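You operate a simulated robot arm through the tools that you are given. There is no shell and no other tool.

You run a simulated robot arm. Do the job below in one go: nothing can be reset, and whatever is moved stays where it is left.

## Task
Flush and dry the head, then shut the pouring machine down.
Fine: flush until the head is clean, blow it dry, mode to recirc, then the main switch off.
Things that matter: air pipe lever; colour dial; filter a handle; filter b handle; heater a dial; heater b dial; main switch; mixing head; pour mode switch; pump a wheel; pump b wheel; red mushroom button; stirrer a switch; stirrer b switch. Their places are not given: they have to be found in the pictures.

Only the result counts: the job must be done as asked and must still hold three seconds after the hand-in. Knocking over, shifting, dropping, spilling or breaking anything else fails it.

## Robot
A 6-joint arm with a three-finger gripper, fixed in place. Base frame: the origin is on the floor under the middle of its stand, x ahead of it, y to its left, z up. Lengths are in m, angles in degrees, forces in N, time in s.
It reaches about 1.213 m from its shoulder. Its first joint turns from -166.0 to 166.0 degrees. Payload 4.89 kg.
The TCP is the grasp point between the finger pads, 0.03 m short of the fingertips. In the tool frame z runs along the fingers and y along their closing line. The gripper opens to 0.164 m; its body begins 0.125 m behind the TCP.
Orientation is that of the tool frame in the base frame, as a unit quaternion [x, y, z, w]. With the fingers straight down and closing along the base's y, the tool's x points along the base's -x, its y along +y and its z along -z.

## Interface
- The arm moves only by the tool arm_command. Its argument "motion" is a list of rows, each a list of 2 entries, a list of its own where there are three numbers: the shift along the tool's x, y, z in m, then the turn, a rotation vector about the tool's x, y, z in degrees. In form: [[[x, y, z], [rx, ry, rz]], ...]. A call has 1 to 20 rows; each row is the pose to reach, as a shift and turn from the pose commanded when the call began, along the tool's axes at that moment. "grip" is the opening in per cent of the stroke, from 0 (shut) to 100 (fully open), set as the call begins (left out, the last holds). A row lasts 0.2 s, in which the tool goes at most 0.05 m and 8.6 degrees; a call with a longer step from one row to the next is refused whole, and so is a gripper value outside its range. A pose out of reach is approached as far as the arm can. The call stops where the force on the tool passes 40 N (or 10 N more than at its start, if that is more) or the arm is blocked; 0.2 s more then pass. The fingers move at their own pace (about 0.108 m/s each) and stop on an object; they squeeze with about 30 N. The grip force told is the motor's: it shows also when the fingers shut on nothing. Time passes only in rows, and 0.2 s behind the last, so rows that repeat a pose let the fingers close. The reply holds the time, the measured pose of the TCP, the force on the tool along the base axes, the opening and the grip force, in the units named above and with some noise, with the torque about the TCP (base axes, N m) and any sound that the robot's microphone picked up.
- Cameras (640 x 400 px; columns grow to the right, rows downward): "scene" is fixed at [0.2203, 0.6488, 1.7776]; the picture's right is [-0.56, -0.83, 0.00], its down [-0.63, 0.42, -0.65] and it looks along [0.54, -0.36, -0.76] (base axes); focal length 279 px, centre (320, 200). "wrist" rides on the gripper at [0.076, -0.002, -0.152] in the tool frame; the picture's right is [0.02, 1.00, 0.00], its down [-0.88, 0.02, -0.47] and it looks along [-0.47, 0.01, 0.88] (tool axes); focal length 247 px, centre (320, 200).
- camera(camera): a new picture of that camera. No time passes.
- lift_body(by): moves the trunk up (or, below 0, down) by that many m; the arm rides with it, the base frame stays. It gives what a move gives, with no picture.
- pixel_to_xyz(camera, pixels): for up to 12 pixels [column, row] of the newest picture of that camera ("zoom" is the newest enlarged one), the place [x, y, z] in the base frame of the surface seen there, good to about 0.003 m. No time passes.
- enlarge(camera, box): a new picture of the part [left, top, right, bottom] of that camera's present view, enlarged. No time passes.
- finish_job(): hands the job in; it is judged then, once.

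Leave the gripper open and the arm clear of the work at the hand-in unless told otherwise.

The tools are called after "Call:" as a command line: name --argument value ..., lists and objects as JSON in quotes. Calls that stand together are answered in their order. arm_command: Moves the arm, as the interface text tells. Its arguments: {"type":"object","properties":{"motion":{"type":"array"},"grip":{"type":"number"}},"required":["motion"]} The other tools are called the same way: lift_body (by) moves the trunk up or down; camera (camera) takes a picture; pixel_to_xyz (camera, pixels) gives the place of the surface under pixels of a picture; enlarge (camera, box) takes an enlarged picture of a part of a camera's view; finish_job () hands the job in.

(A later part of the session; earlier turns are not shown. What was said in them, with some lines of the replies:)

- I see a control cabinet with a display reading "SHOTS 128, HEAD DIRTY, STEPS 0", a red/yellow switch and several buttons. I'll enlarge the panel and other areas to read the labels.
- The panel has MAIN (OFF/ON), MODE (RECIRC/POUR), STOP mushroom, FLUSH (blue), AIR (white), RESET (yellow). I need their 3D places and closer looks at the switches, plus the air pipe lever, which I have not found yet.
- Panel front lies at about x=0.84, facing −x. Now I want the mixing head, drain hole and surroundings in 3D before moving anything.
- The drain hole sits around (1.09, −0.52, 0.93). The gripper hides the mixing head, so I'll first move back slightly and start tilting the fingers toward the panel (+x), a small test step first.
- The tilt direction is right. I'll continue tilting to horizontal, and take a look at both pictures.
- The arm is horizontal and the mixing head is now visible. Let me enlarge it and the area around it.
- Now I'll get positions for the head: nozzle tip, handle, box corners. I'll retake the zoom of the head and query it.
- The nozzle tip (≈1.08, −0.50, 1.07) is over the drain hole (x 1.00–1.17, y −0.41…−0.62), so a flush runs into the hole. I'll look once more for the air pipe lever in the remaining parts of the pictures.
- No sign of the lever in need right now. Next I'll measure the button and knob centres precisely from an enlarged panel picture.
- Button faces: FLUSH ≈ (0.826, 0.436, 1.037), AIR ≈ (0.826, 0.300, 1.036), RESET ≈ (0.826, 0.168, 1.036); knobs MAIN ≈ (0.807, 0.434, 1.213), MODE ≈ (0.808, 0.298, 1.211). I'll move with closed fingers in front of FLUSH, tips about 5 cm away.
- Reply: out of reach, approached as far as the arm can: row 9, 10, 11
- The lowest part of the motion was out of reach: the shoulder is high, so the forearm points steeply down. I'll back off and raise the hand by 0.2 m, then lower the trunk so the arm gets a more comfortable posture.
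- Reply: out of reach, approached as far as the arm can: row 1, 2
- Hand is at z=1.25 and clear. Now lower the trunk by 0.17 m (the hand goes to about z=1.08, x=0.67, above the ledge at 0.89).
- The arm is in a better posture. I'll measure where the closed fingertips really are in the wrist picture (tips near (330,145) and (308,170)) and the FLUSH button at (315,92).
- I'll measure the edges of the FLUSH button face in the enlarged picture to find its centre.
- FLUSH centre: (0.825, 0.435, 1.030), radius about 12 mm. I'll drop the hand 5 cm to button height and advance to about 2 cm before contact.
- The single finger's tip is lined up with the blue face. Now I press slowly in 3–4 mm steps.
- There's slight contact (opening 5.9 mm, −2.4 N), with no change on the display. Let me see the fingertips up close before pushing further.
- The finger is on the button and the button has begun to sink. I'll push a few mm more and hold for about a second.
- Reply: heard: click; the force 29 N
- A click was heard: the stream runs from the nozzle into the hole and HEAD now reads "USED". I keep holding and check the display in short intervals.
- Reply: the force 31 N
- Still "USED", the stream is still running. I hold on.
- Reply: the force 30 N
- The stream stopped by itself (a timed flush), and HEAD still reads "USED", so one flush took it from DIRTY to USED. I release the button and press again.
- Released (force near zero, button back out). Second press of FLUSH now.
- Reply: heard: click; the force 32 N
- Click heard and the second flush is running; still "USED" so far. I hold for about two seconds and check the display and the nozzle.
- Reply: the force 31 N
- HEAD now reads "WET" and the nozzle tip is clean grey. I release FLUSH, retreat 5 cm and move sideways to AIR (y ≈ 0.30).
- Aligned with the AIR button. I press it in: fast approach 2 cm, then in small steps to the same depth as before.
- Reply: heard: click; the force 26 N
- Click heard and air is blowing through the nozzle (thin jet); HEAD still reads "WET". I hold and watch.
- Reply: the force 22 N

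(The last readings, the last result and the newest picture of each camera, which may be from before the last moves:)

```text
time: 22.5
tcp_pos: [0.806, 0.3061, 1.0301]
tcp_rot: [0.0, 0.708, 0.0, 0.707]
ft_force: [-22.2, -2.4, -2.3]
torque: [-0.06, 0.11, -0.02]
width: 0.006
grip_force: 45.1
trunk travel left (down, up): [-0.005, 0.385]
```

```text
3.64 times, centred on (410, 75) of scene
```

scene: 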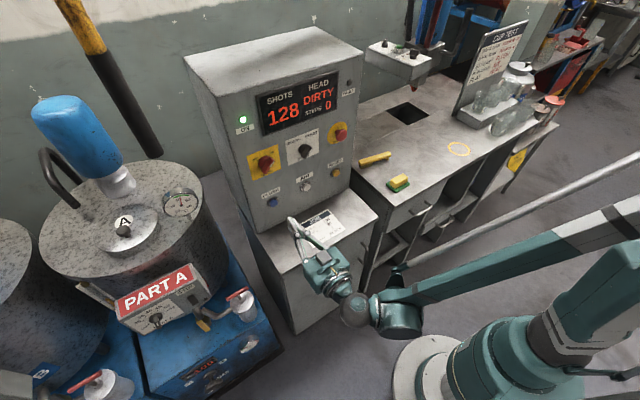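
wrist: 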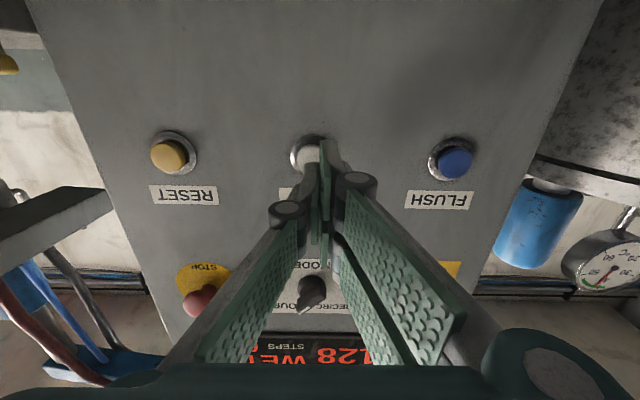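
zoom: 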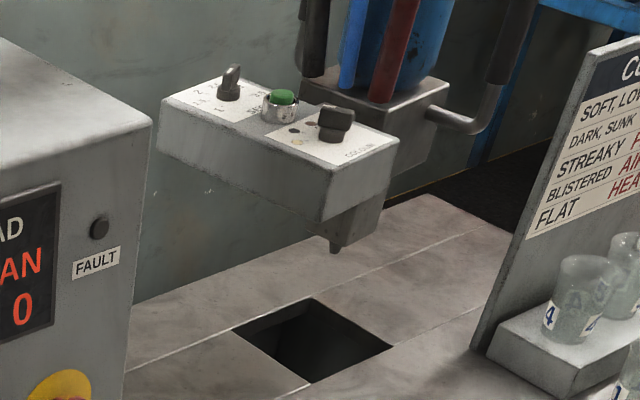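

HEAD now reads "CLEAN" and the jet has stopped. I release AIR, retreat and rise to the height of the knobs, staying well back from the panel, then look at the MODE knob.

Call:
arm_command --motion '[[[0, 0, -0.02], [0, 0, 0]], [[0, 0, -0.06], [0, 0, 0]], [[0, 0, -0.1], [0, 0, 0]], [[0, 0, -0.14], [0, 0, 0]], [[-0.04, 0, -0.16], [0, 0, 0]], [[-0.08, 0, -0.16], [0, 0, 0]], [[-0.12, 0, -0.16], [0, 0, 0]], [[-0.16, 0, -0.16], [0, 0, 0]]]'

Call:
enlarge --camera "scene" --box '[220, 60, 370, 220]'

Call:
camera --camera "wrist"

```text
time: 24.3
tcp_pos: [0.6489, 0.3072, 1.1923]
tcp_rot: [0.0, 0.707, 0.0, 0.707]
ft_force: [1.0, 1.7, 0.2]
torque: [-0.02, -0.03, -0.2]
width: 0.0
grip_force: 45.4
trunk travel left (down, up): [-0.005, 0.385]
```

```text
2.50 times, centred on (295, 140) of scene
```

zoom: 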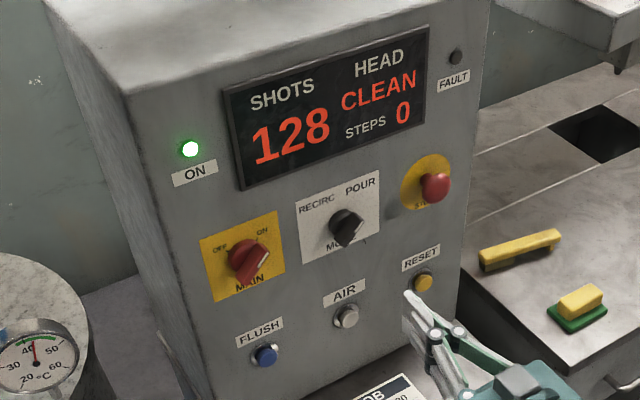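

```text
taken
```

wrist: 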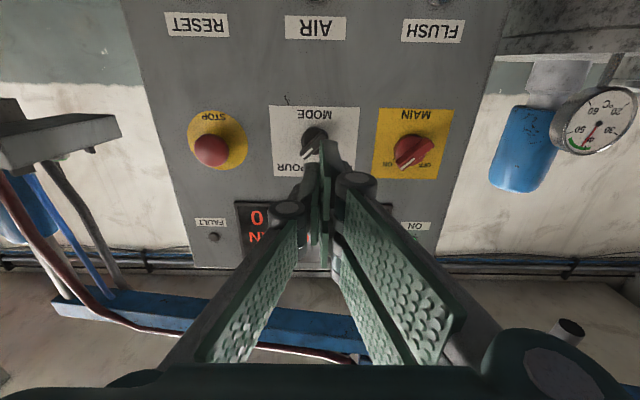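

Display holds at CLEAN. I zoom on both knobs in the wrist picture (upside down there) to read their angles.

Call:
enlarge --camera "wrist" --box '[260, 95, 370, 185]'

Call:
enlarge --camera "wrist" --box '[365, 95, 465, 185]'

```text
4.44 times, centred on (315, 140) of wrist
```

zoom: 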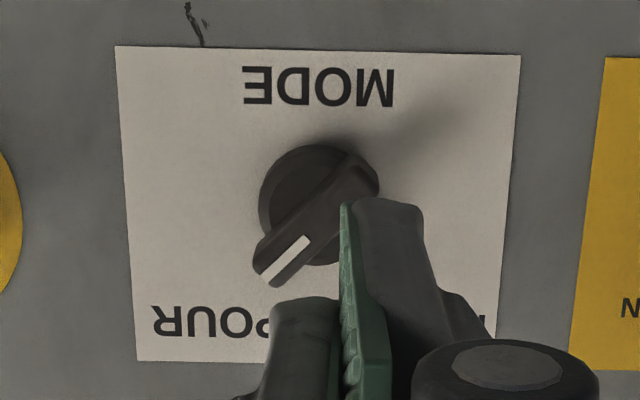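

```text
4.44 times, centred on (415, 140) of wrist
```

zoom: 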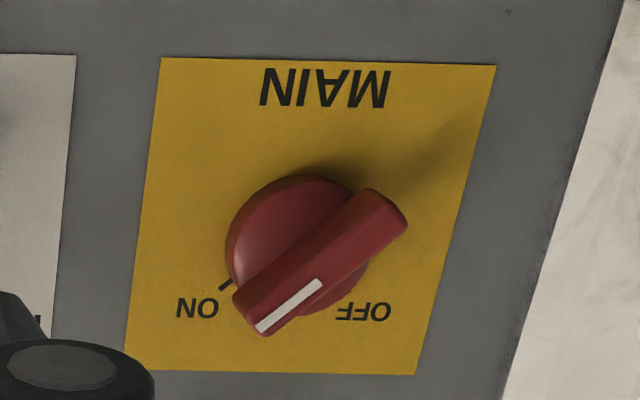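

Both pointers stand at 45° up-right (POUR / ON); the targets are 45° up-left. I measure the MAIN blade corners from this zoom, then the MODE blade from another.

Call:
pixel_to_xyz --camera "zoom" --pixels '[[265, 328], [240, 298], [400, 222], [368, 195], [320, 258], [335, 230], [305, 278], [300, 180], [235, 240], [225, 284], [350, 295], [160, 60]]'

Call:
enlarge --camera "wrist" --box '[260, 95, 370, 185]'

Call:
pixel_to_xyz --camera "zoom" --pixels '[[272, 283], [256, 243], [262, 262], [375, 180], [345, 160], [305, 150], [265, 200], [300, 235], [330, 195], [320, 215], [308, 255], [118, 50]]'

```text
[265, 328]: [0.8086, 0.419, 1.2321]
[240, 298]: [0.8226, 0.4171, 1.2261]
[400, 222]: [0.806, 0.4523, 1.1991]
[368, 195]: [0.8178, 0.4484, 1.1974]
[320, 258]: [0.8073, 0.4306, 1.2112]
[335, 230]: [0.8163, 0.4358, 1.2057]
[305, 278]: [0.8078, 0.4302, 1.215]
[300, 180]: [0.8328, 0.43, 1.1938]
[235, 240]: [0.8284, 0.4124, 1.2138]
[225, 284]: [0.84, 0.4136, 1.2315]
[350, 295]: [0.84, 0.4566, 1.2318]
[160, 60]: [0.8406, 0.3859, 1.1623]
```

```text
4.44 times, centred on (315, 140) of wrist
```

zoom: 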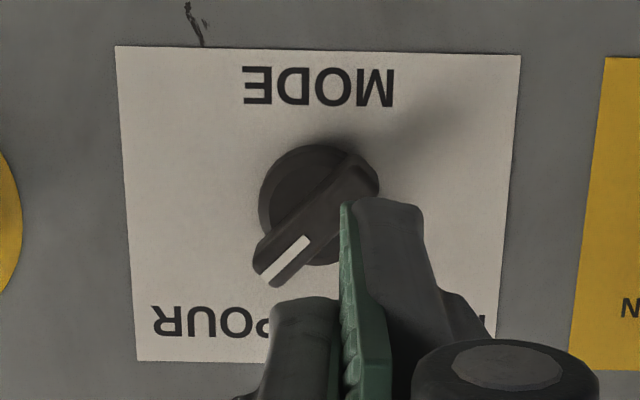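

```text
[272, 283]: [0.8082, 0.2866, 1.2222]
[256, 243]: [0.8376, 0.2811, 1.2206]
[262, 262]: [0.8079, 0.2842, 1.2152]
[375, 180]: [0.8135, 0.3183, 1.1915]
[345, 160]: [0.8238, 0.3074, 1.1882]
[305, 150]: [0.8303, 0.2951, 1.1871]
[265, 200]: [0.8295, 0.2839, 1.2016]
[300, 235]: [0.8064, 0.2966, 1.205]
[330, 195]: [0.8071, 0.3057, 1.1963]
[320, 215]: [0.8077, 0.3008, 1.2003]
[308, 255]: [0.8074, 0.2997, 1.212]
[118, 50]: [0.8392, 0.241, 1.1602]
```

MAIN axis ≈ (0.435, 1.210) with ticks exactly ±45°; MODE axis ≈ (0.300, 1.208). The blades stand from x≈0.825 to 0.807. I turn the tool +45° about its own axis so the fingers close across the MODE blade, open to about 6.5 cm, and centre on it while staying back.

Call:
arm_command --motion '[[[-0.004, -0.002, 0], [0, 0, 7.5]], [[-0.008, -0.004, 0], [0, 0, 15]], [[-0.012, -0.006, 0], [0, 0, 22.5]], [[-0.0157, -0.0072, 0], [0, 0, 30]], [[-0.0157, -0.0072, 0.02], [0, 0, 37.5]], [[-0.0157, -0.0072, 0.05], [0, 0, 45]], [[-0.0157, -0.0072, 0.07], [0, 0, 45]]]' --grip 40

Call:
camera --camera "wrist"

Call:
enlarge --camera "scene" --box '[220, 60, 370, 220]'

```text
time: 25.9
tcp_pos: [0.7171, 0.2981, 1.2066]
tcp_rot: [0.271, 0.654, 0.272, 0.652]
ft_force: [-2.0, -0.8, 0.1]
torque: [0.02, 0.04, 0.09]
width: 0.0656
grip_force: 0.1
trunk travel left (down, up): [-0.005, 0.385]
```

```text
taken
```

wrist: 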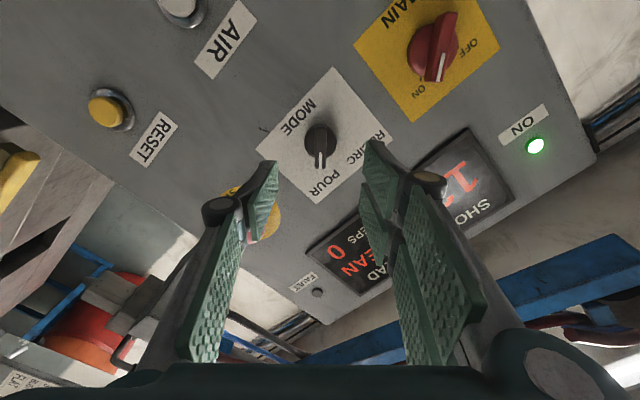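

```text
2.50 times, centred on (295, 140) of scene
```

zoom: 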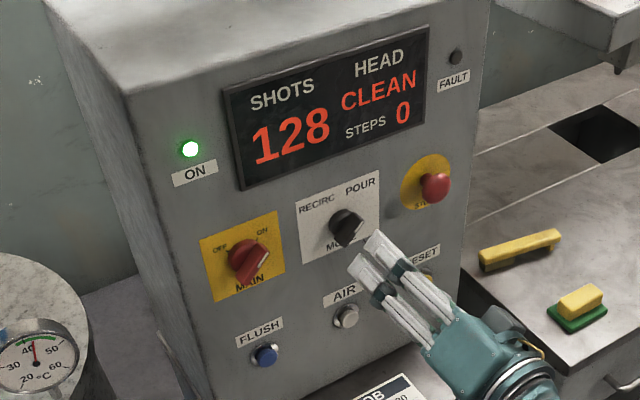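

The MODE blade is vertical in the tilted wrist picture, centred between the open fingers. I advance to tips just short of the knob disc (TCP x ≈ 0.790), slower at the end.

Call:
arm_command --motion '[[[0, 0, 0.03], [0, 0, 0]], [[0, 0, 0.05], [0, 0, 0]], [[0, 0, 0.06], [0, 0, 0]], [[0, 0, 0.068], [0, 0, 0]], [[0, 0, 0.073], [0, 0, 0]]]'

Call:
camera --camera "wrist"

Call:
enlarge --camera "scene" --box '[260, 110, 350, 190]'

```text
time: 27.1
tcp_pos: [0.7893, 0.2976, 1.2037]
tcp_rot: [0.271, 0.654, 0.271, 0.653]
ft_force: [-0.7, -0.4, -0.1]
torque: [0.03, 0.03, 0.01]
width: 0.0656
grip_force: 0.1
trunk travel left (down, up): [-0.005, 0.385]
```

```text
taken
```

wrist: 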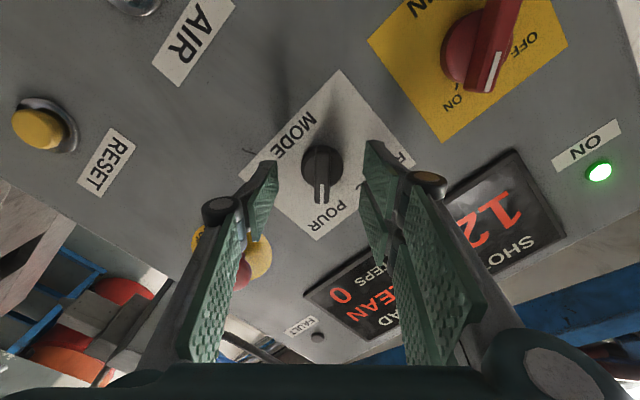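

```text
5.00 times, centred on (305, 150) of scene
```

zoom: 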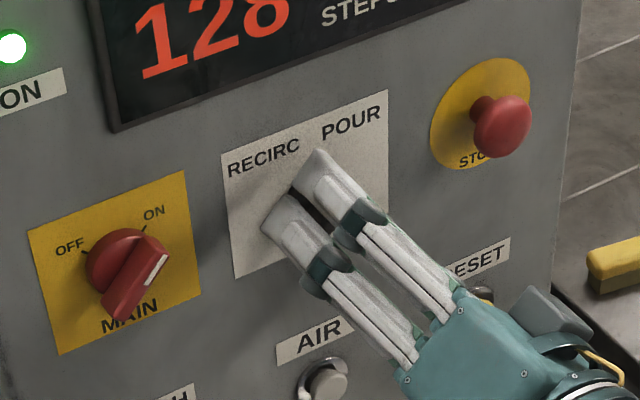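

The fingers straddle the MODE blade. I close on it, holding the pose for 1 s.

Call:
arm_command --motion '[[[0, 0, 0], [0, 0, 0]], [[0, 0, 0], [0, 0, 0]], [[0, 0, 0], [0, 0, 0]], [[0, 0, 0], [0, 0, 0]]]' --grip 0

Call:
camera --camera "wrist"

Call:
enlarge --camera "scene" --box '[220, 60, 370, 220]'

```text
time: 28.2
tcp_pos: [0.7889, 0.2981, 1.2058]
tcp_rot: [0.27, 0.653, 0.27, 0.654]
ft_force: [1.9, 2.5, 12.6]
torque: [0.03, -0.44, 0.03]
width: 0.0118
grip_force: 45.2
trunk travel left (down, up): [-0.005, 0.385]
stopped in row 4: the force on the tool passed its limit at 41 N (the readings are from after the stop); the commanded pose is now the measured one
```

```text
taken
```

wrist: 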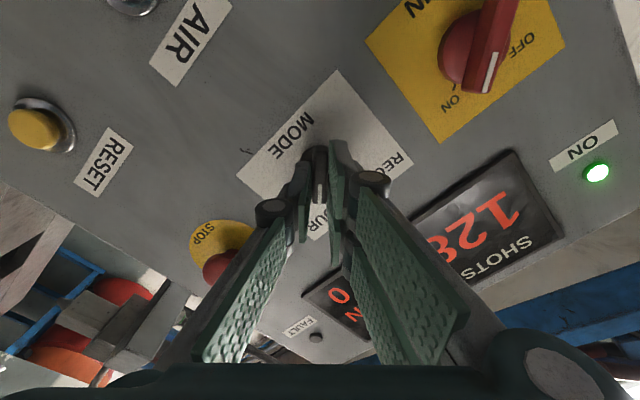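

```text
2.50 times, centred on (295, 140) of scene
```

zoom: 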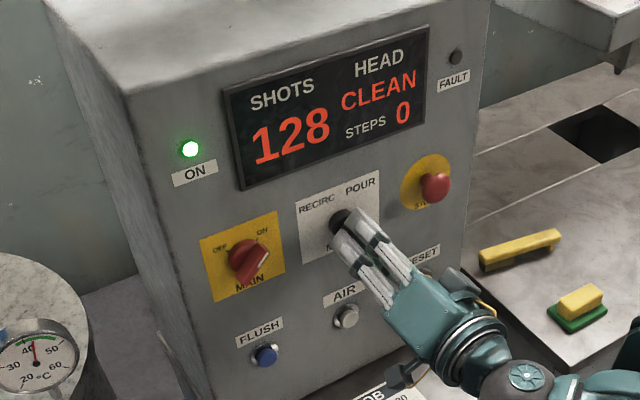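

The blade is gripped (11.8 mm wide), with a small upward push of 12.6 N, so my grip centre is about a millimetre low. I nudge up 1.5 mm and read the force before turning.

Call:
arm_command --motion '[[[-0.001, 0.001, 0], [0, 0, 0]], [[-0.001, 0.001, 0], [0, 0, 0]]]'

```text
time: 28.8
tcp_pos: [0.7889, 0.2993, 1.2071]
tcp_rot: [0.27, 0.653, 0.271, 0.653]
ft_force: [-5.4, 2.4, -17.4]
torque: [-0.05, 0.06, -0.3]
width: 0.0118
grip_force: 45.5
trunk travel left (down, up): [-0.005, 0.385]
```

Now −17 N, so the neutral point lies between. I go back about 0.6 mm and begin turning −20° as a first part, checking the force.

Call:
arm_command --motion '[[[0.0004, -0.0004, 0], [0, 0, 0]], [[0.0004, -0.0004, 0], [0, 0, -5]], [[0.0004, -0.0004, 0], [0, 0, -10]], [[0.0004, -0.0004, 0], [0, 0, -15]], [[0.0004, -0.0004, 0], [0, 0, -20]]]'

Call:
enlarge --camera "wrist" --box '[240, 70, 420, 250]'

```text
time: 30.0
tcp_pos: [0.7895, 0.2991, 1.2054]
tcp_rot: [0.152, 0.691, 0.151, 0.691]
ft_force: [-12.5, 7.6, -12.1]
torque: [0.06, 0.31, 0.25]
width: 0.0118
grip_force: 44.9
trunk travel left (down, up): [-0.005, 0.385]
```

```text
2.22 times, centred on (330, 160) of wrist
```

zoom: 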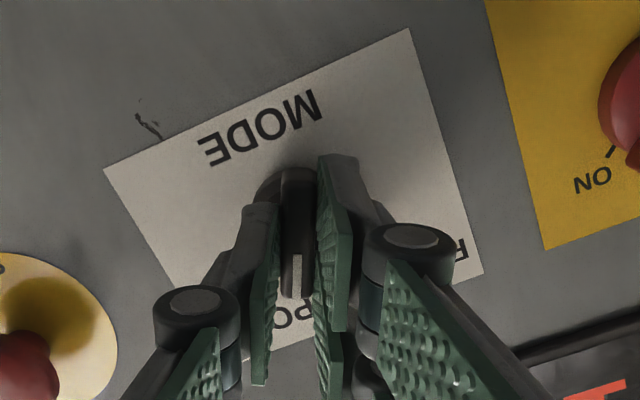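

The knob follows the fingers (torque small). I continue the turn by another 25°, with a sub-millimetre correction for the force.

Call:
arm_command --motion '[[[0.0006, 0.0001, -0.0003], [0, 0, -5]], [[0.0006, 0.0001, -0.0003], [0, 0, -10]], [[0.0006, 0.0001, -0.0003], [0, 0, -15]], [[0.0006, 0.0001, -0.0003], [0, 0, -20]], [[0.0006, 0.0001, -0.0003], [0, 0, -25]]]'

Call:
enlarge --camera "wrist" --box '[240, 70, 420, 250]'

```text
time: 31.2
tcp_pos: [0.7901, 0.3005, 1.2064]
tcp_rot: [-0.002, 0.707, -0.001, 0.708]
ft_force: [-9.2, 13.9, 2.6]
torque: [0.02, -0.19, 0.43]
width: 0.0119
grip_force: 45.0
trunk travel left (down, up): [-0.005, 0.385]
```

```text
2.22 times, centred on (330, 160) of wrist
```

zoom: 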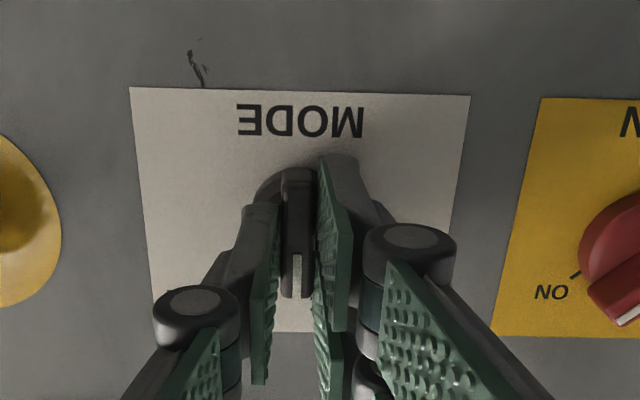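

Halfway: the blade now stands straight up. Force +14 N in y, so I shift +0.6 mm in y and continue another 25°.

Call:
arm_command --motion '[[[0, 0.0006, 0], [0, 0, -5]], [[0, 0.0006, 0], [0, 0, -10]], [[0, 0.0006, 0], [0, 0, -15]], [[0, 0.0006, 0], [0, 0, -20]], [[0, 0.0006, 0], [0, 0, -25]]]'

Call:
enlarge --camera "wrist" --box '[240, 70, 420, 250]'

```text
time: 32.4
tcp_pos: [0.7898, 0.3002, 1.2061]
tcp_rot: [-0.156, 0.69, -0.153, 0.69]
ft_force: [10.3, 18.4, 16.7]
torque: [-0.01, -0.18, 0.33]
width: 0.0121
grip_force: 44.6
trunk travel left (down, up): [-0.005, 0.385]
```

```text
2.22 times, centred on (330, 160) of wrist
```

zoom: 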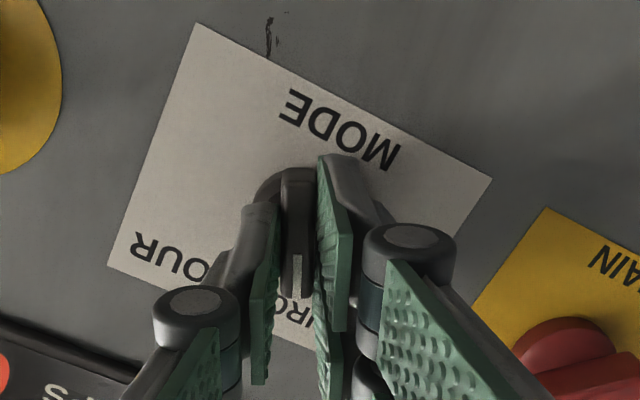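

20° remain. Force (10, 18, 17) N; I shift 0.8 mm along +y and +z and finish the turn to −45°.

Call:
arm_command --motion '[[[-0.001, 0.0004, 0.0003], [0, 0, -5]], [[-0.001, 0.0004, 0.0003], [0, 0, -10]], [[-0.001, 0.0004, 0.0003], [0, 0, -15]], [[-0.001, 0.0004, 0.0003], [0, 0, -20]], [[-0.001, 0.0004, 0.0003], [0, 0, -20]]]'

Call:
enlarge --camera "wrist" --box '[240, 70, 420, 250]'

Call:
enlarge --camera "scene" --box '[220, 60, 370, 220]'

```text
time: 33.6
tcp_pos: [0.7891, 0.3006, 1.2061]
tcp_rot: [-0.271, 0.653, -0.271, 0.653]
ft_force: [-12.3, 6.9, -18.5]
torque: [0.12, 0.8, -0.07]
width: 0.0118
grip_force: 45.7
trunk travel left (down, up): [-0.005, 0.385]
```

```text
2.22 times, centred on (330, 160) of wrist
```

zoom: 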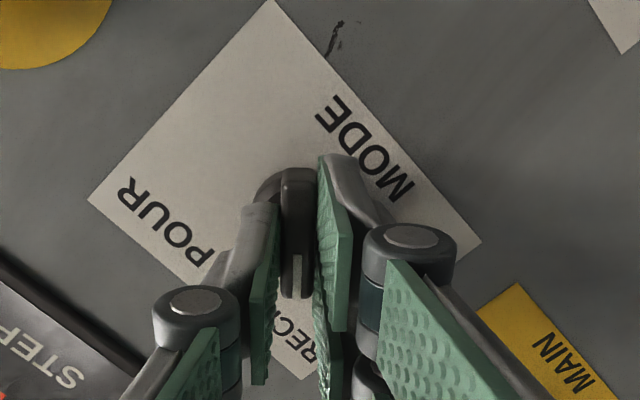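

```text
2.50 times, centred on (295, 140) of scene
```

zoom: 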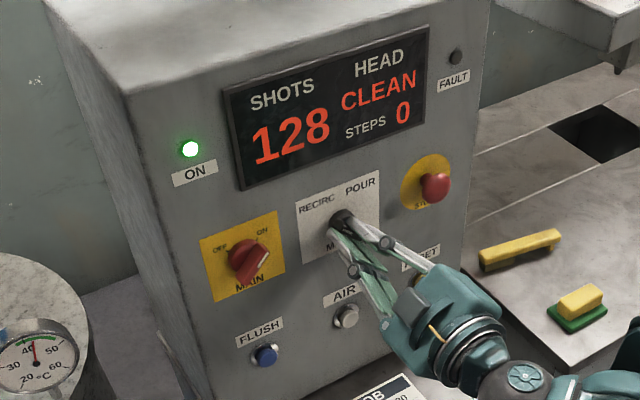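

The pointer is now at the RECIRC corner. I open the fingers and back off to see whether it stays there.

Call:
arm_command --motion '[[[0, 0, 0], [0, 0, 0]], [[0, 0, 0], [0, 0, 0]], [[0, 0, 0], [0, 0, 0]], [[0, 0, -0.03], [0, 0, 0]], [[0, 0, -0.07], [0, 0, 0]], [[0, 0, -0.1], [0, 0, 0]]]' --grip 40

Call:
camera --camera "wrist"

Call:
enlarge --camera "scene" --box '[220, 60, 370, 220]'

```text
time: 35.0
tcp_pos: [0.6924, 0.3028, 1.2071]
tcp_rot: [-0.273, 0.653, -0.27, 0.653]
ft_force: [1.8, 1.1, -0.2]
torque: [0.03, -0.13, -0.16]
width: 0.0654
grip_force: 0.0
trunk travel left (down, up): [-0.005, 0.385]
```

```text
taken
```

wrist: 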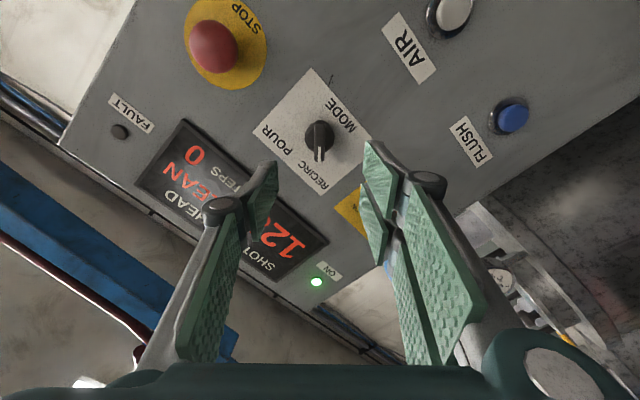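

```text
2.50 times, centred on (295, 140) of scene
```

zoom: 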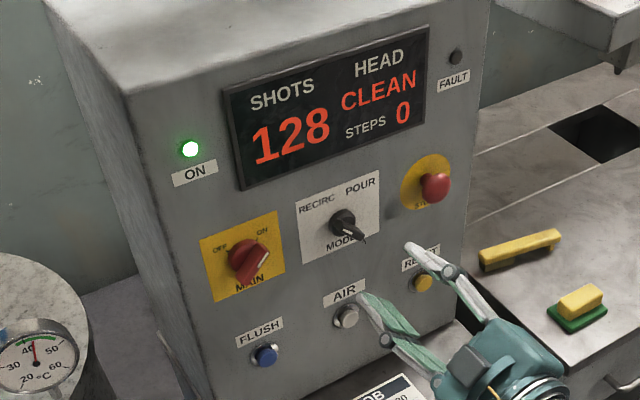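

MODE stays at RECIRC. I zoom to check its exact angle, then plan the same for MAIN.

Call:
enlarge --camera "wrist" --box '[250, 60, 390, 200]'

Call:
enlarge --camera "scene" --box '[240, 110, 350, 190]'

```text
2.86 times, centred on (320, 130) of wrist
```

zoom: 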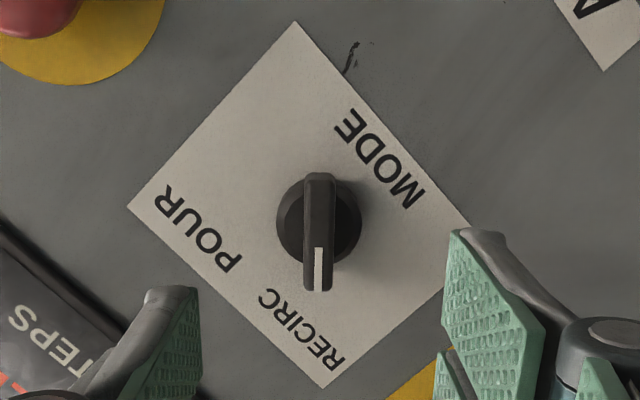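

```text
5.00 times, centred on (295, 150) of scene
```

zoom: 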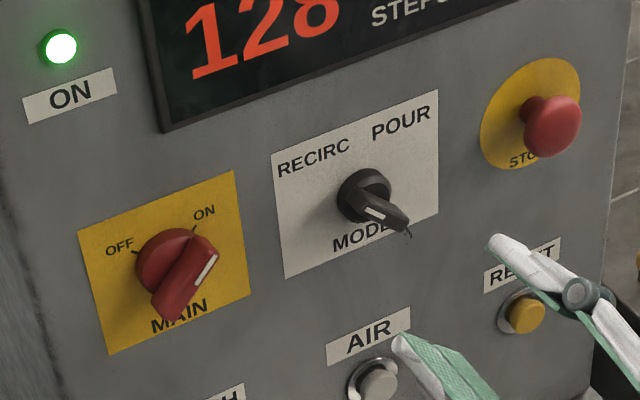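

The pointer is exactly on RECIRC. Now MAIN: I move sideways to y≈0.435 while turning the tool back by +90° (to +45°), staying at x≈0.69, fingers open.

Call:
arm_command --motion '[[[-0.0079, 0.0078, 0], [0, 0, 7.5]], [[-0.0157, 0.0155, 0], [0, 0, 15]], [[-0.0236, 0.0233, 0], [0, 0, 22.5]], [[-0.0315, 0.031, 0], [0, 0, 30]], [[-0.0393, 0.0388, 0], [0, 0, 37.5]], [[-0.0472, 0.0465, 0], [0, 0, 45]], [[-0.0551, 0.0543, 0], [0, 0, 52.5]], [[-0.0629, 0.062, 0], [0, 0, 60]], [[-0.0708, 0.0698, 0], [0, 0, 67.5]], [[-0.0787, 0.0775, 0], [0, 0, 75]], [[-0.0865, 0.0853, 0], [0, 0, 82.5]], [[-0.0944, 0.093, 0], [0, 0, 90]], [[-0.0944, 0.093, 0.02], [0, 0, 90]]]'

Call:
camera --camera "wrist"

Call:
enlarge --camera "scene" --box '[220, 60, 370, 220]'

```text
time: 37.8
tcp_pos: [0.7109, 0.4346, 1.2076]
tcp_rot: [0.269, 0.653, 0.272, 0.654]
ft_force: [0.3, -0.4, 0.4]
torque: [0.01, 0.04, 0.05]
width: 0.0656
grip_force: 0.0
trunk travel left (down, up): [-0.005, 0.385]
```

```text
taken
```

wrist: 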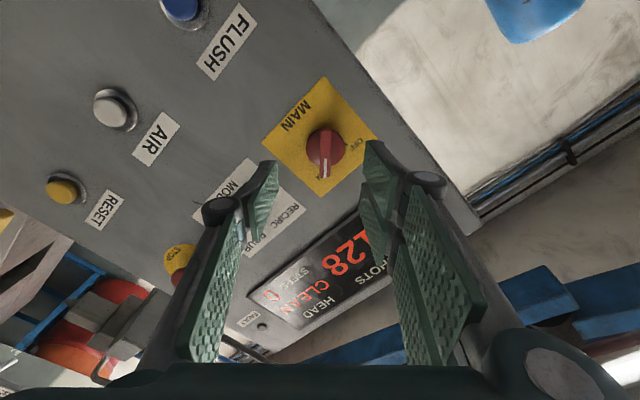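

```text
2.50 times, centred on (295, 140) of scene
```

zoom: 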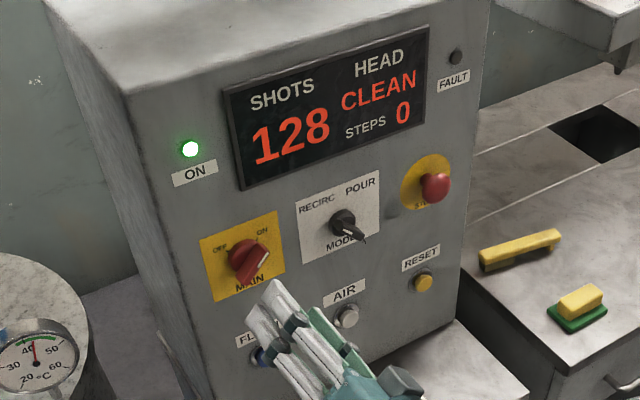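

The MAIN blade sits around column 326, slightly right of the tool axis. I zoom and measure to correct the centring before approaching.

Call:
enlarge --camera "wrist" --box '[260, 80, 390, 200]'

```text
3.33 times, centred on (325, 140) of wrist
```

zoom: 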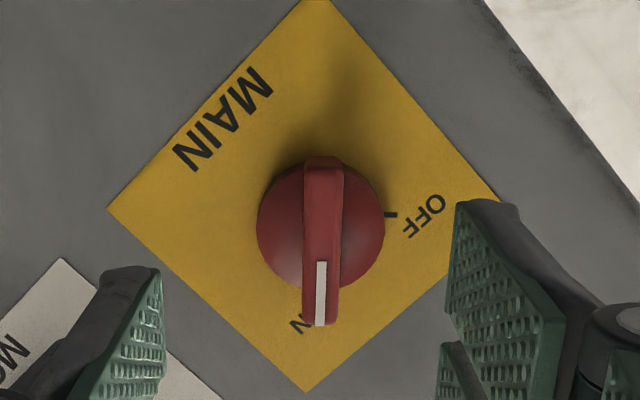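

Call:
pixel_to_xyz --camera "zoom" --pixels '[[305, 240], [338, 240], [322, 240], [322, 180], [322, 165], [308, 320], [335, 320], [322, 318], [260, 220], [384, 220], [108, 209], [500, 200]]'

Call:
pixel_to_xyz --camera "zoom" --pixels '[[392, 215], [322, 200], [322, 220], [322, 260], [322, 280], [322, 300], [307, 390], [320, 2]]'

```text
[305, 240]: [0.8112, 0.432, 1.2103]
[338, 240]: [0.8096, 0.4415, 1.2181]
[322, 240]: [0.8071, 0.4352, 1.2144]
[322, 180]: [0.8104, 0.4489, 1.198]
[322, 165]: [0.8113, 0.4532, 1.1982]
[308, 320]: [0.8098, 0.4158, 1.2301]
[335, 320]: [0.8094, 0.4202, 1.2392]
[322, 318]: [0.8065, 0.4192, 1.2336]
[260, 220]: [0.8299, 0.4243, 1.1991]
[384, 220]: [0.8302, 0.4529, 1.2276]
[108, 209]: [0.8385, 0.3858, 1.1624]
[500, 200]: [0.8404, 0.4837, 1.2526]
```

```text
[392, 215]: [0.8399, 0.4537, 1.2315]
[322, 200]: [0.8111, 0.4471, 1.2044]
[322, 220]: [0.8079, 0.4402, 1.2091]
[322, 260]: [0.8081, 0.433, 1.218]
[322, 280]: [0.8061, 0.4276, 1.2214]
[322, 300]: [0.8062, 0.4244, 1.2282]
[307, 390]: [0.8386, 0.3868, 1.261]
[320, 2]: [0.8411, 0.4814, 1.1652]
```

MAIN blade centre line gives y+z ≈ 1.650, so the axis is ≈ (0.4355, 1.2135): I shift 5 mm along tool y and −3.5 mm along tool x, then advance to x≈0.789.

Call:
arm_command --motion '[[[-0.0035, 0.005, 0.0], [0, 0, 0]], [[-0.0035, 0.005, 0.03], [0, 0, 0]], [[-0.0035, 0.005, 0.05], [0, 0, 0]], [[-0.0035, 0.005, 0.062], [0, 0, 0]], [[-0.0035, 0.005, 0.072], [0, 0, 0]], [[-0.0035, 0.005, 0.078], [0, 0, 0]]]'

Call:
camera --camera "wrist"

Call:
enlarge --camera "scene" --box '[240, 110, 350, 190]'

```text
time: 39.2
tcp_pos: [0.7876, 0.434, 1.214]
tcp_rot: [0.27, 0.653, 0.271, 0.654]
ft_force: [-0.3, -0.2, 0.4]
torque: [0.01, 0.04, 0.04]
width: 0.0656
grip_force: 0.1
trunk travel left (down, up): [-0.005, 0.385]
```

```text
taken
```

wrist: 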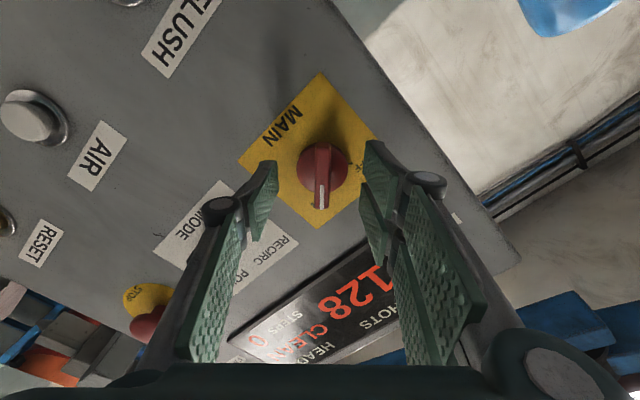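

```text
5.00 times, centred on (295, 150) of scene
```

zoom: 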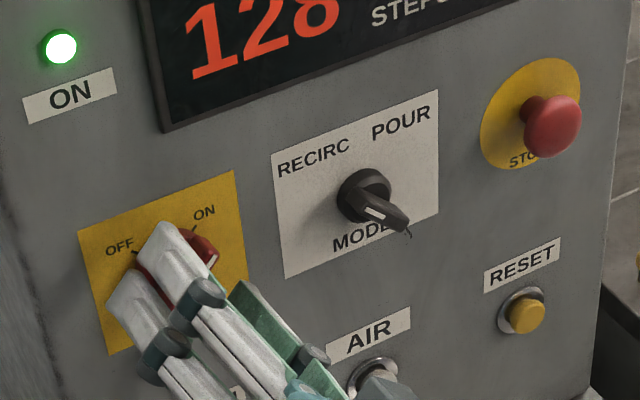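

The MAIN blade is centred between the fingers (column 322). I close on it.

Call:
arm_command --motion '[[[0, 0, 0], [0, 0, 0]], [[0, 0, 0], [0, 0, 0]], [[0, 0, 0], [0, 0, 0]], [[0, 0, 0], [0, 0, 0]]]' --grip 0

Call:
enlarge --camera "wrist" --box '[240, 70, 420, 250]'

```text
time: 40.2
tcp_pos: [0.7875, 0.4354, 1.2152]
tcp_rot: [0.269, 0.653, 0.272, 0.654]
ft_force: [-0.4, 1.9, 10.3]
torque: [0.01, -0.16, 0.24]
width: 0.0118
grip_force: 44.7
trunk travel left (down, up): [-0.005, 0.385]
stopped in row 4: the force on the tool passed its limit at 42 N (the readings are from after the stop); the commanded pose is now the measured one
```

```text
2.22 times, centred on (330, 160) of wrist
```

zoom: 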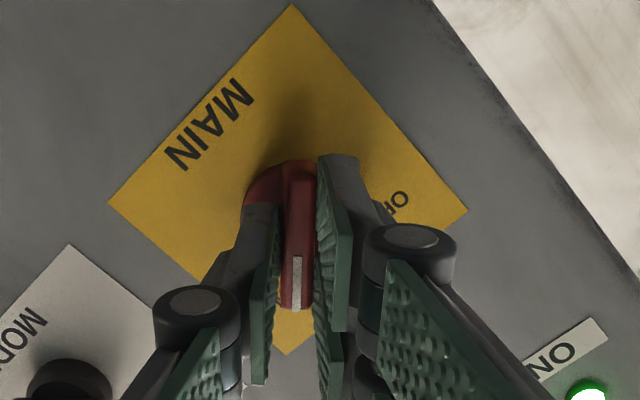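

Gripped (11.8 mm). A residual +10 N in z; I correct 0.4 mm and turn the first −20° toward OFF.

Call:
arm_command --motion '[[[-0.0003, 0.0003, 0], [0, 0, 0]], [[-0.0003, 0.0003, 0], [0, 0, -5]], [[-0.0003, 0.0003, 0], [0, 0, -10]], [[-0.0003, 0.0003, 0], [0, 0, -15]], [[-0.0003, 0.0003, 0], [0, 0, -20]]]'

Call:
enlarge --camera "wrist" --box '[240, 70, 420, 250]'

```text
time: 41.4
tcp_pos: [0.7869, 0.4353, 1.2142]
tcp_rot: [0.151, 0.691, 0.152, 0.691]
ft_force: [2.0, 8.4, 2.7]
torque: [0.03, 0.6, 0.54]
width: 0.0118
grip_force: 45.1
trunk travel left (down, up): [-0.005, 0.385]
```

```text
2.22 times, centred on (330, 160) of wrist
```

zoom: 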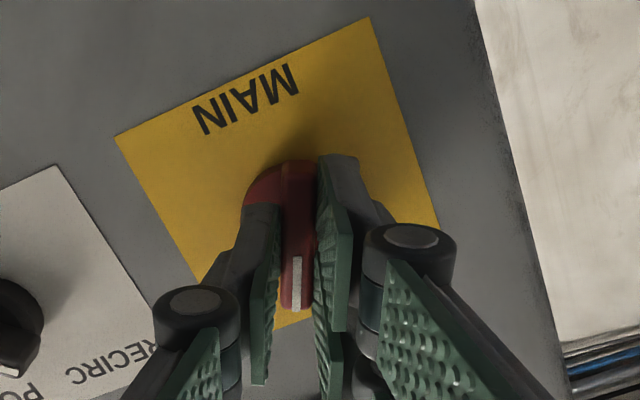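

Forces are small and the knob follows. Another −25° with a 0.4 mm correction in y.

Call:
arm_command --motion '[[[0.0002, 0.0004, 0], [0, 0, -5]], [[0.0002, 0.0004, 0], [0, 0, -10]], [[0.0002, 0.0004, 0], [0, 0, -15]], [[0.0002, 0.0004, 0], [0, 0, -20]], [[0.0002, 0.0004, 0], [0, 0, -25]]]'

Call:
enlarge --camera "wrist" --box '[240, 70, 420, 250]'

```text
time: 42.6
tcp_pos: [0.7881, 0.4355, 1.215]
tcp_rot: [-0.002, 0.707, 0.0, 0.708]
ft_force: [-6.1, -4.2, -2.0]
torque: [-0.01, 0.6, -0.11]
width: 0.012
grip_force: 44.7
trunk travel left (down, up): [-0.005, 0.385]
```

```text
2.22 times, centred on (330, 160) of wrist
```

zoom: 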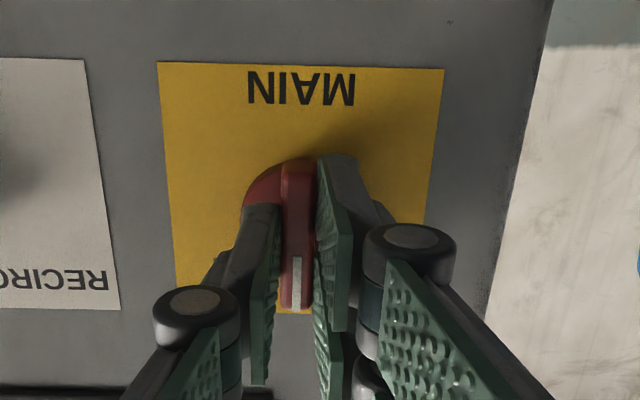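

Halfway, forces are only a few N. I continue −25°.

Call:
arm_command --motion '[[[0, 0, 0], [0, 0, -5]], [[0, 0, 0], [0, 0, -10]], [[0, 0, 0], [0, 0, -15]], [[0, 0, 0], [0, 0, -20]], [[0, 0, 0], [0, 0, -25]]]'

Call:
enlarge --camera "wrist" --box '[240, 70, 420, 250]'

Call:
enlarge --camera "scene" --box '[220, 60, 370, 220]'

```text
time: 43.8
tcp_pos: [0.7879, 0.4339, 1.2148]
tcp_rot: [-0.154, 0.689, -0.154, 0.691]
ft_force: [-7.8, -9.6, -7.8]
torque: [-0.04, 1.07, -0.61]
width: 0.0117
grip_force: 45.2
trunk travel left (down, up): [-0.005, 0.385]
```

```text
2.22 times, centred on (330, 160) of wrist
```

zoom: 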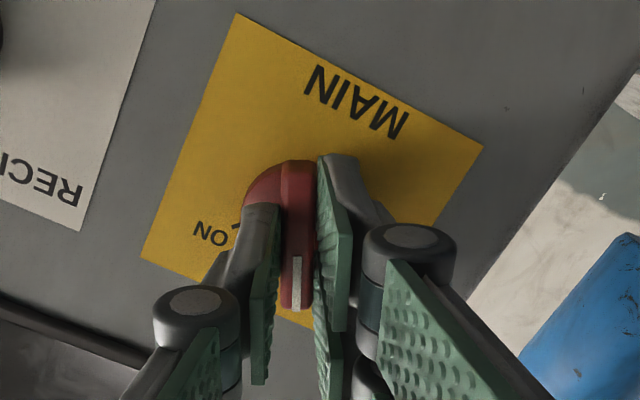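

```text
2.50 times, centred on (295, 140) of scene
```

zoom: 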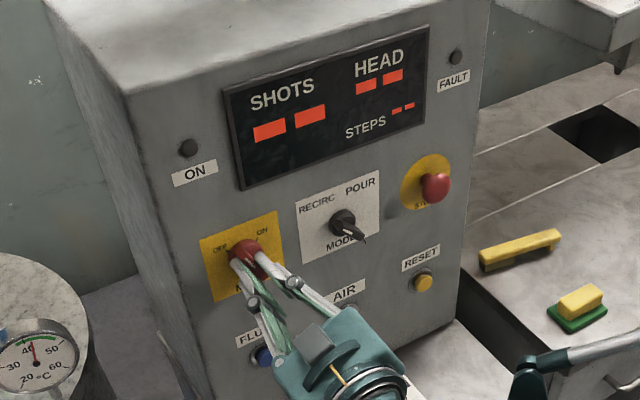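

The ON lamp is out and the display shows dashes: the machine is off. I finish the turn by another −20° so the knob sits fully on the OFF mark.

Call:
arm_command --motion '[[[0.0005, -0.0002, 0], [0, 0, -5]], [[0.0005, -0.0002, 0], [0, 0, -10]], [[0.0005, -0.0002, 0], [0, 0, -15]], [[0.0005, -0.0002, 0], [0, 0, -20]], [[0.0005, -0.0002, 0], [0, 0, -20]]]'

Call:
enlarge --camera "wrist" --box '[240, 70, 420, 250]'

```text
time: 45.0
tcp_pos: [0.7875, 0.434, 1.215]
tcp_rot: [-0.273, 0.652, -0.27, 0.654]
ft_force: [8.4, -1.1, 11.9]
torque: [0.12, -0.56, 0.24]
width: 0.0117
grip_force: 45.0
trunk travel left (down, up): [-0.005, 0.385]
```

```text
2.22 times, centred on (330, 160) of wrist
```

zoom: 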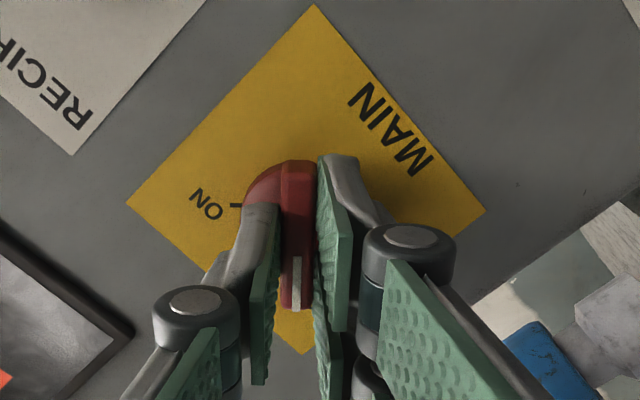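

The knob is on OFF. I open the fingers, wait, then retreat straight back 12 cm.

Call:
arm_command --motion '[[[0, 0, 0], [0, 0, 0]], [[0, 0, 0], [0, 0, 0]], [[0, 0, 0], [0, 0, 0]], [[0, 0, -0.03], [0, 0, 0]], [[0, 0, -0.07], [0, 0, 0]], [[0, 0, -0.11], [0, 0, 0]], [[0, 0, -0.14], [0, 0, 0]]]' --grip 40

Call:
camera --camera "wrist"

Call:
enlarge --camera "scene" --box '[220, 60, 370, 220]'

Call:
enlarge --camera "wrist" --box '[250, 60, 390, 200]'

```text
time: 46.6
tcp_pos: [0.649, 0.4348, 1.2162]
tcp_rot: [-0.272, 0.652, -0.271, 0.654]
ft_force: [1.6, 0.3, -0.1]
torque: [0.03, -0.16, -0.1]
width: 0.0656
grip_force: 0.0
trunk travel left (down, up): [-0.005, 0.385]
```

```text
taken
```

wrist: 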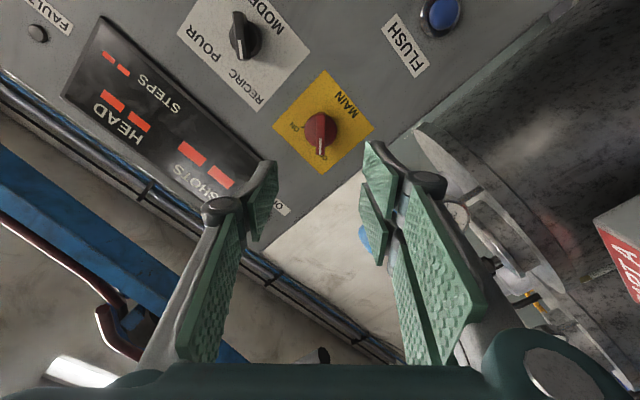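

```text
2.50 times, centred on (295, 140) of scene
```

zoom: 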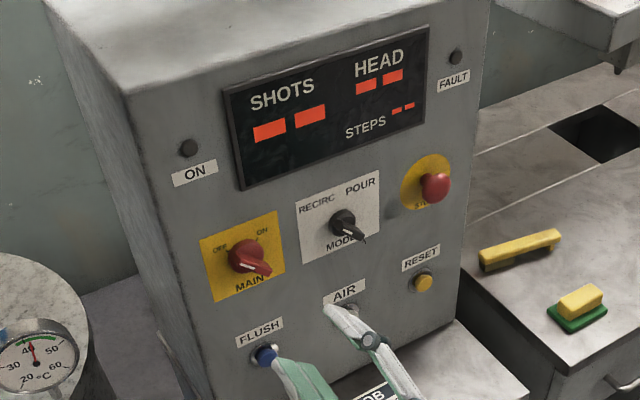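

```text
2.86 times, centred on (320, 130) of wrist
```

zoom: 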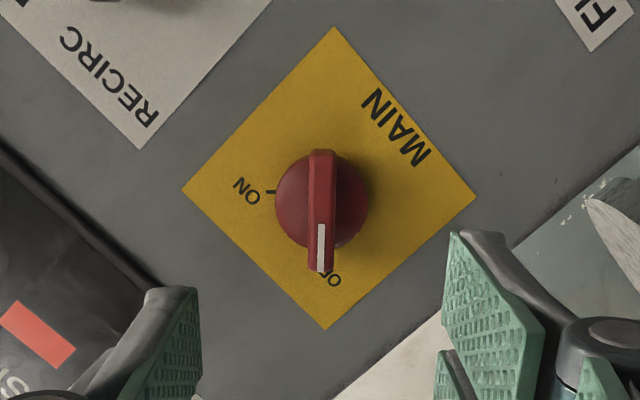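

MAIN points to OFF, MODE to RECIRC, lamp and display are out. I open the gripper fully and draw back a further 8 cm, then check the whole scene.

Call:
arm_command --motion '[[[0, 0, -0.03], [0, 0, 0]], [[0, 0, -0.06], [0, 0, 0]], [[0, 0, -0.08], [0, 0, 0]], [[0, 0, -0.08], [0, 0, 0]], [[0, 0, -0.08], [0, 0, 0]]]' --grip 100

Call:
camera --camera "scene"

Call:
enlarge --camera "scene" --box '[360, 20, 460, 130]'

Call:
enlarge --camera "scene" --box '[220, 60, 370, 220]'

```text
time: 47.8
tcp_pos: [0.5686, 0.4355, 1.2146]
tcp_rot: [-0.272, 0.652, -0.271, 0.654]
ft_force: [0.3, -0.2, 0.3]
torque: [0.02, -0.03, 0.0]
width: 0.1641
grip_force: 0.0
trunk travel left (down, up): [-0.005, 0.385]
```

```text
taken
```

scene: 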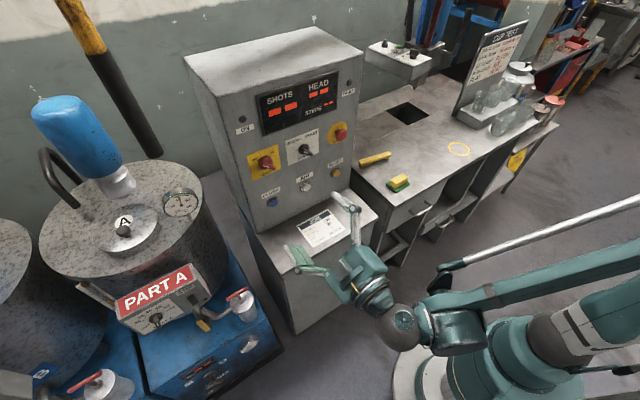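

```text
3.64 times, centred on (410, 75) of scene
```

zoom: 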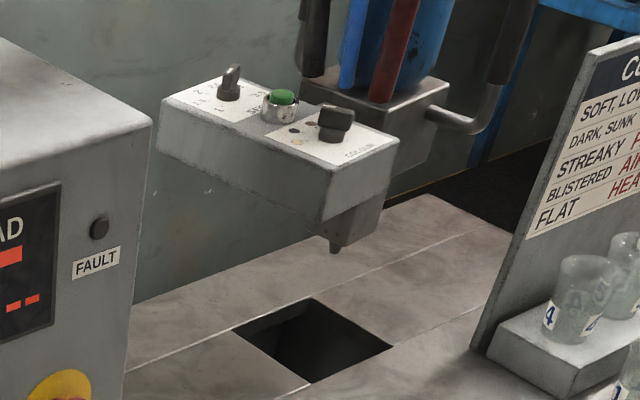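

```text
2.50 times, centred on (295, 140) of scene
```

zoom: 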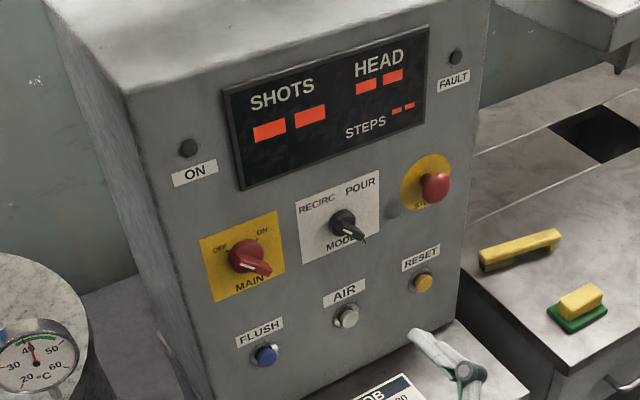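

The nozzle is clean and dry over the hole, and nothing on the bench has moved. MODE is on RECIRC and MAIN on OFF, the lamp is out, and the gripper is open and clear of the panel. I hand the job in.

Call:
finish_job

```text
The job is handed in.
```

The head is flushed, blown dry and reads clean. MODE is on RECIRC and the main switch is off. I handed the job in, but no verdict has come back.

- **Flush:** it took two presses of FLUSH. The display went from DIRTY to USED and then to WET, and the flush ran into the hole in the bench.
- **Dry:** one press of AIR brought the display to CLEAN. I never found the air pipe lever, but AIR worked without it.
- **Shutdown:** I turned MODE to RECIRC, then MAIN to OFF. The ON lamp is out and the display shows only dashes.

I touched no other controls and nothing on the bench moved. The gripper is open and clear of the panel. I lowered the trunk 0.17 m to reach the buttons and left it there.
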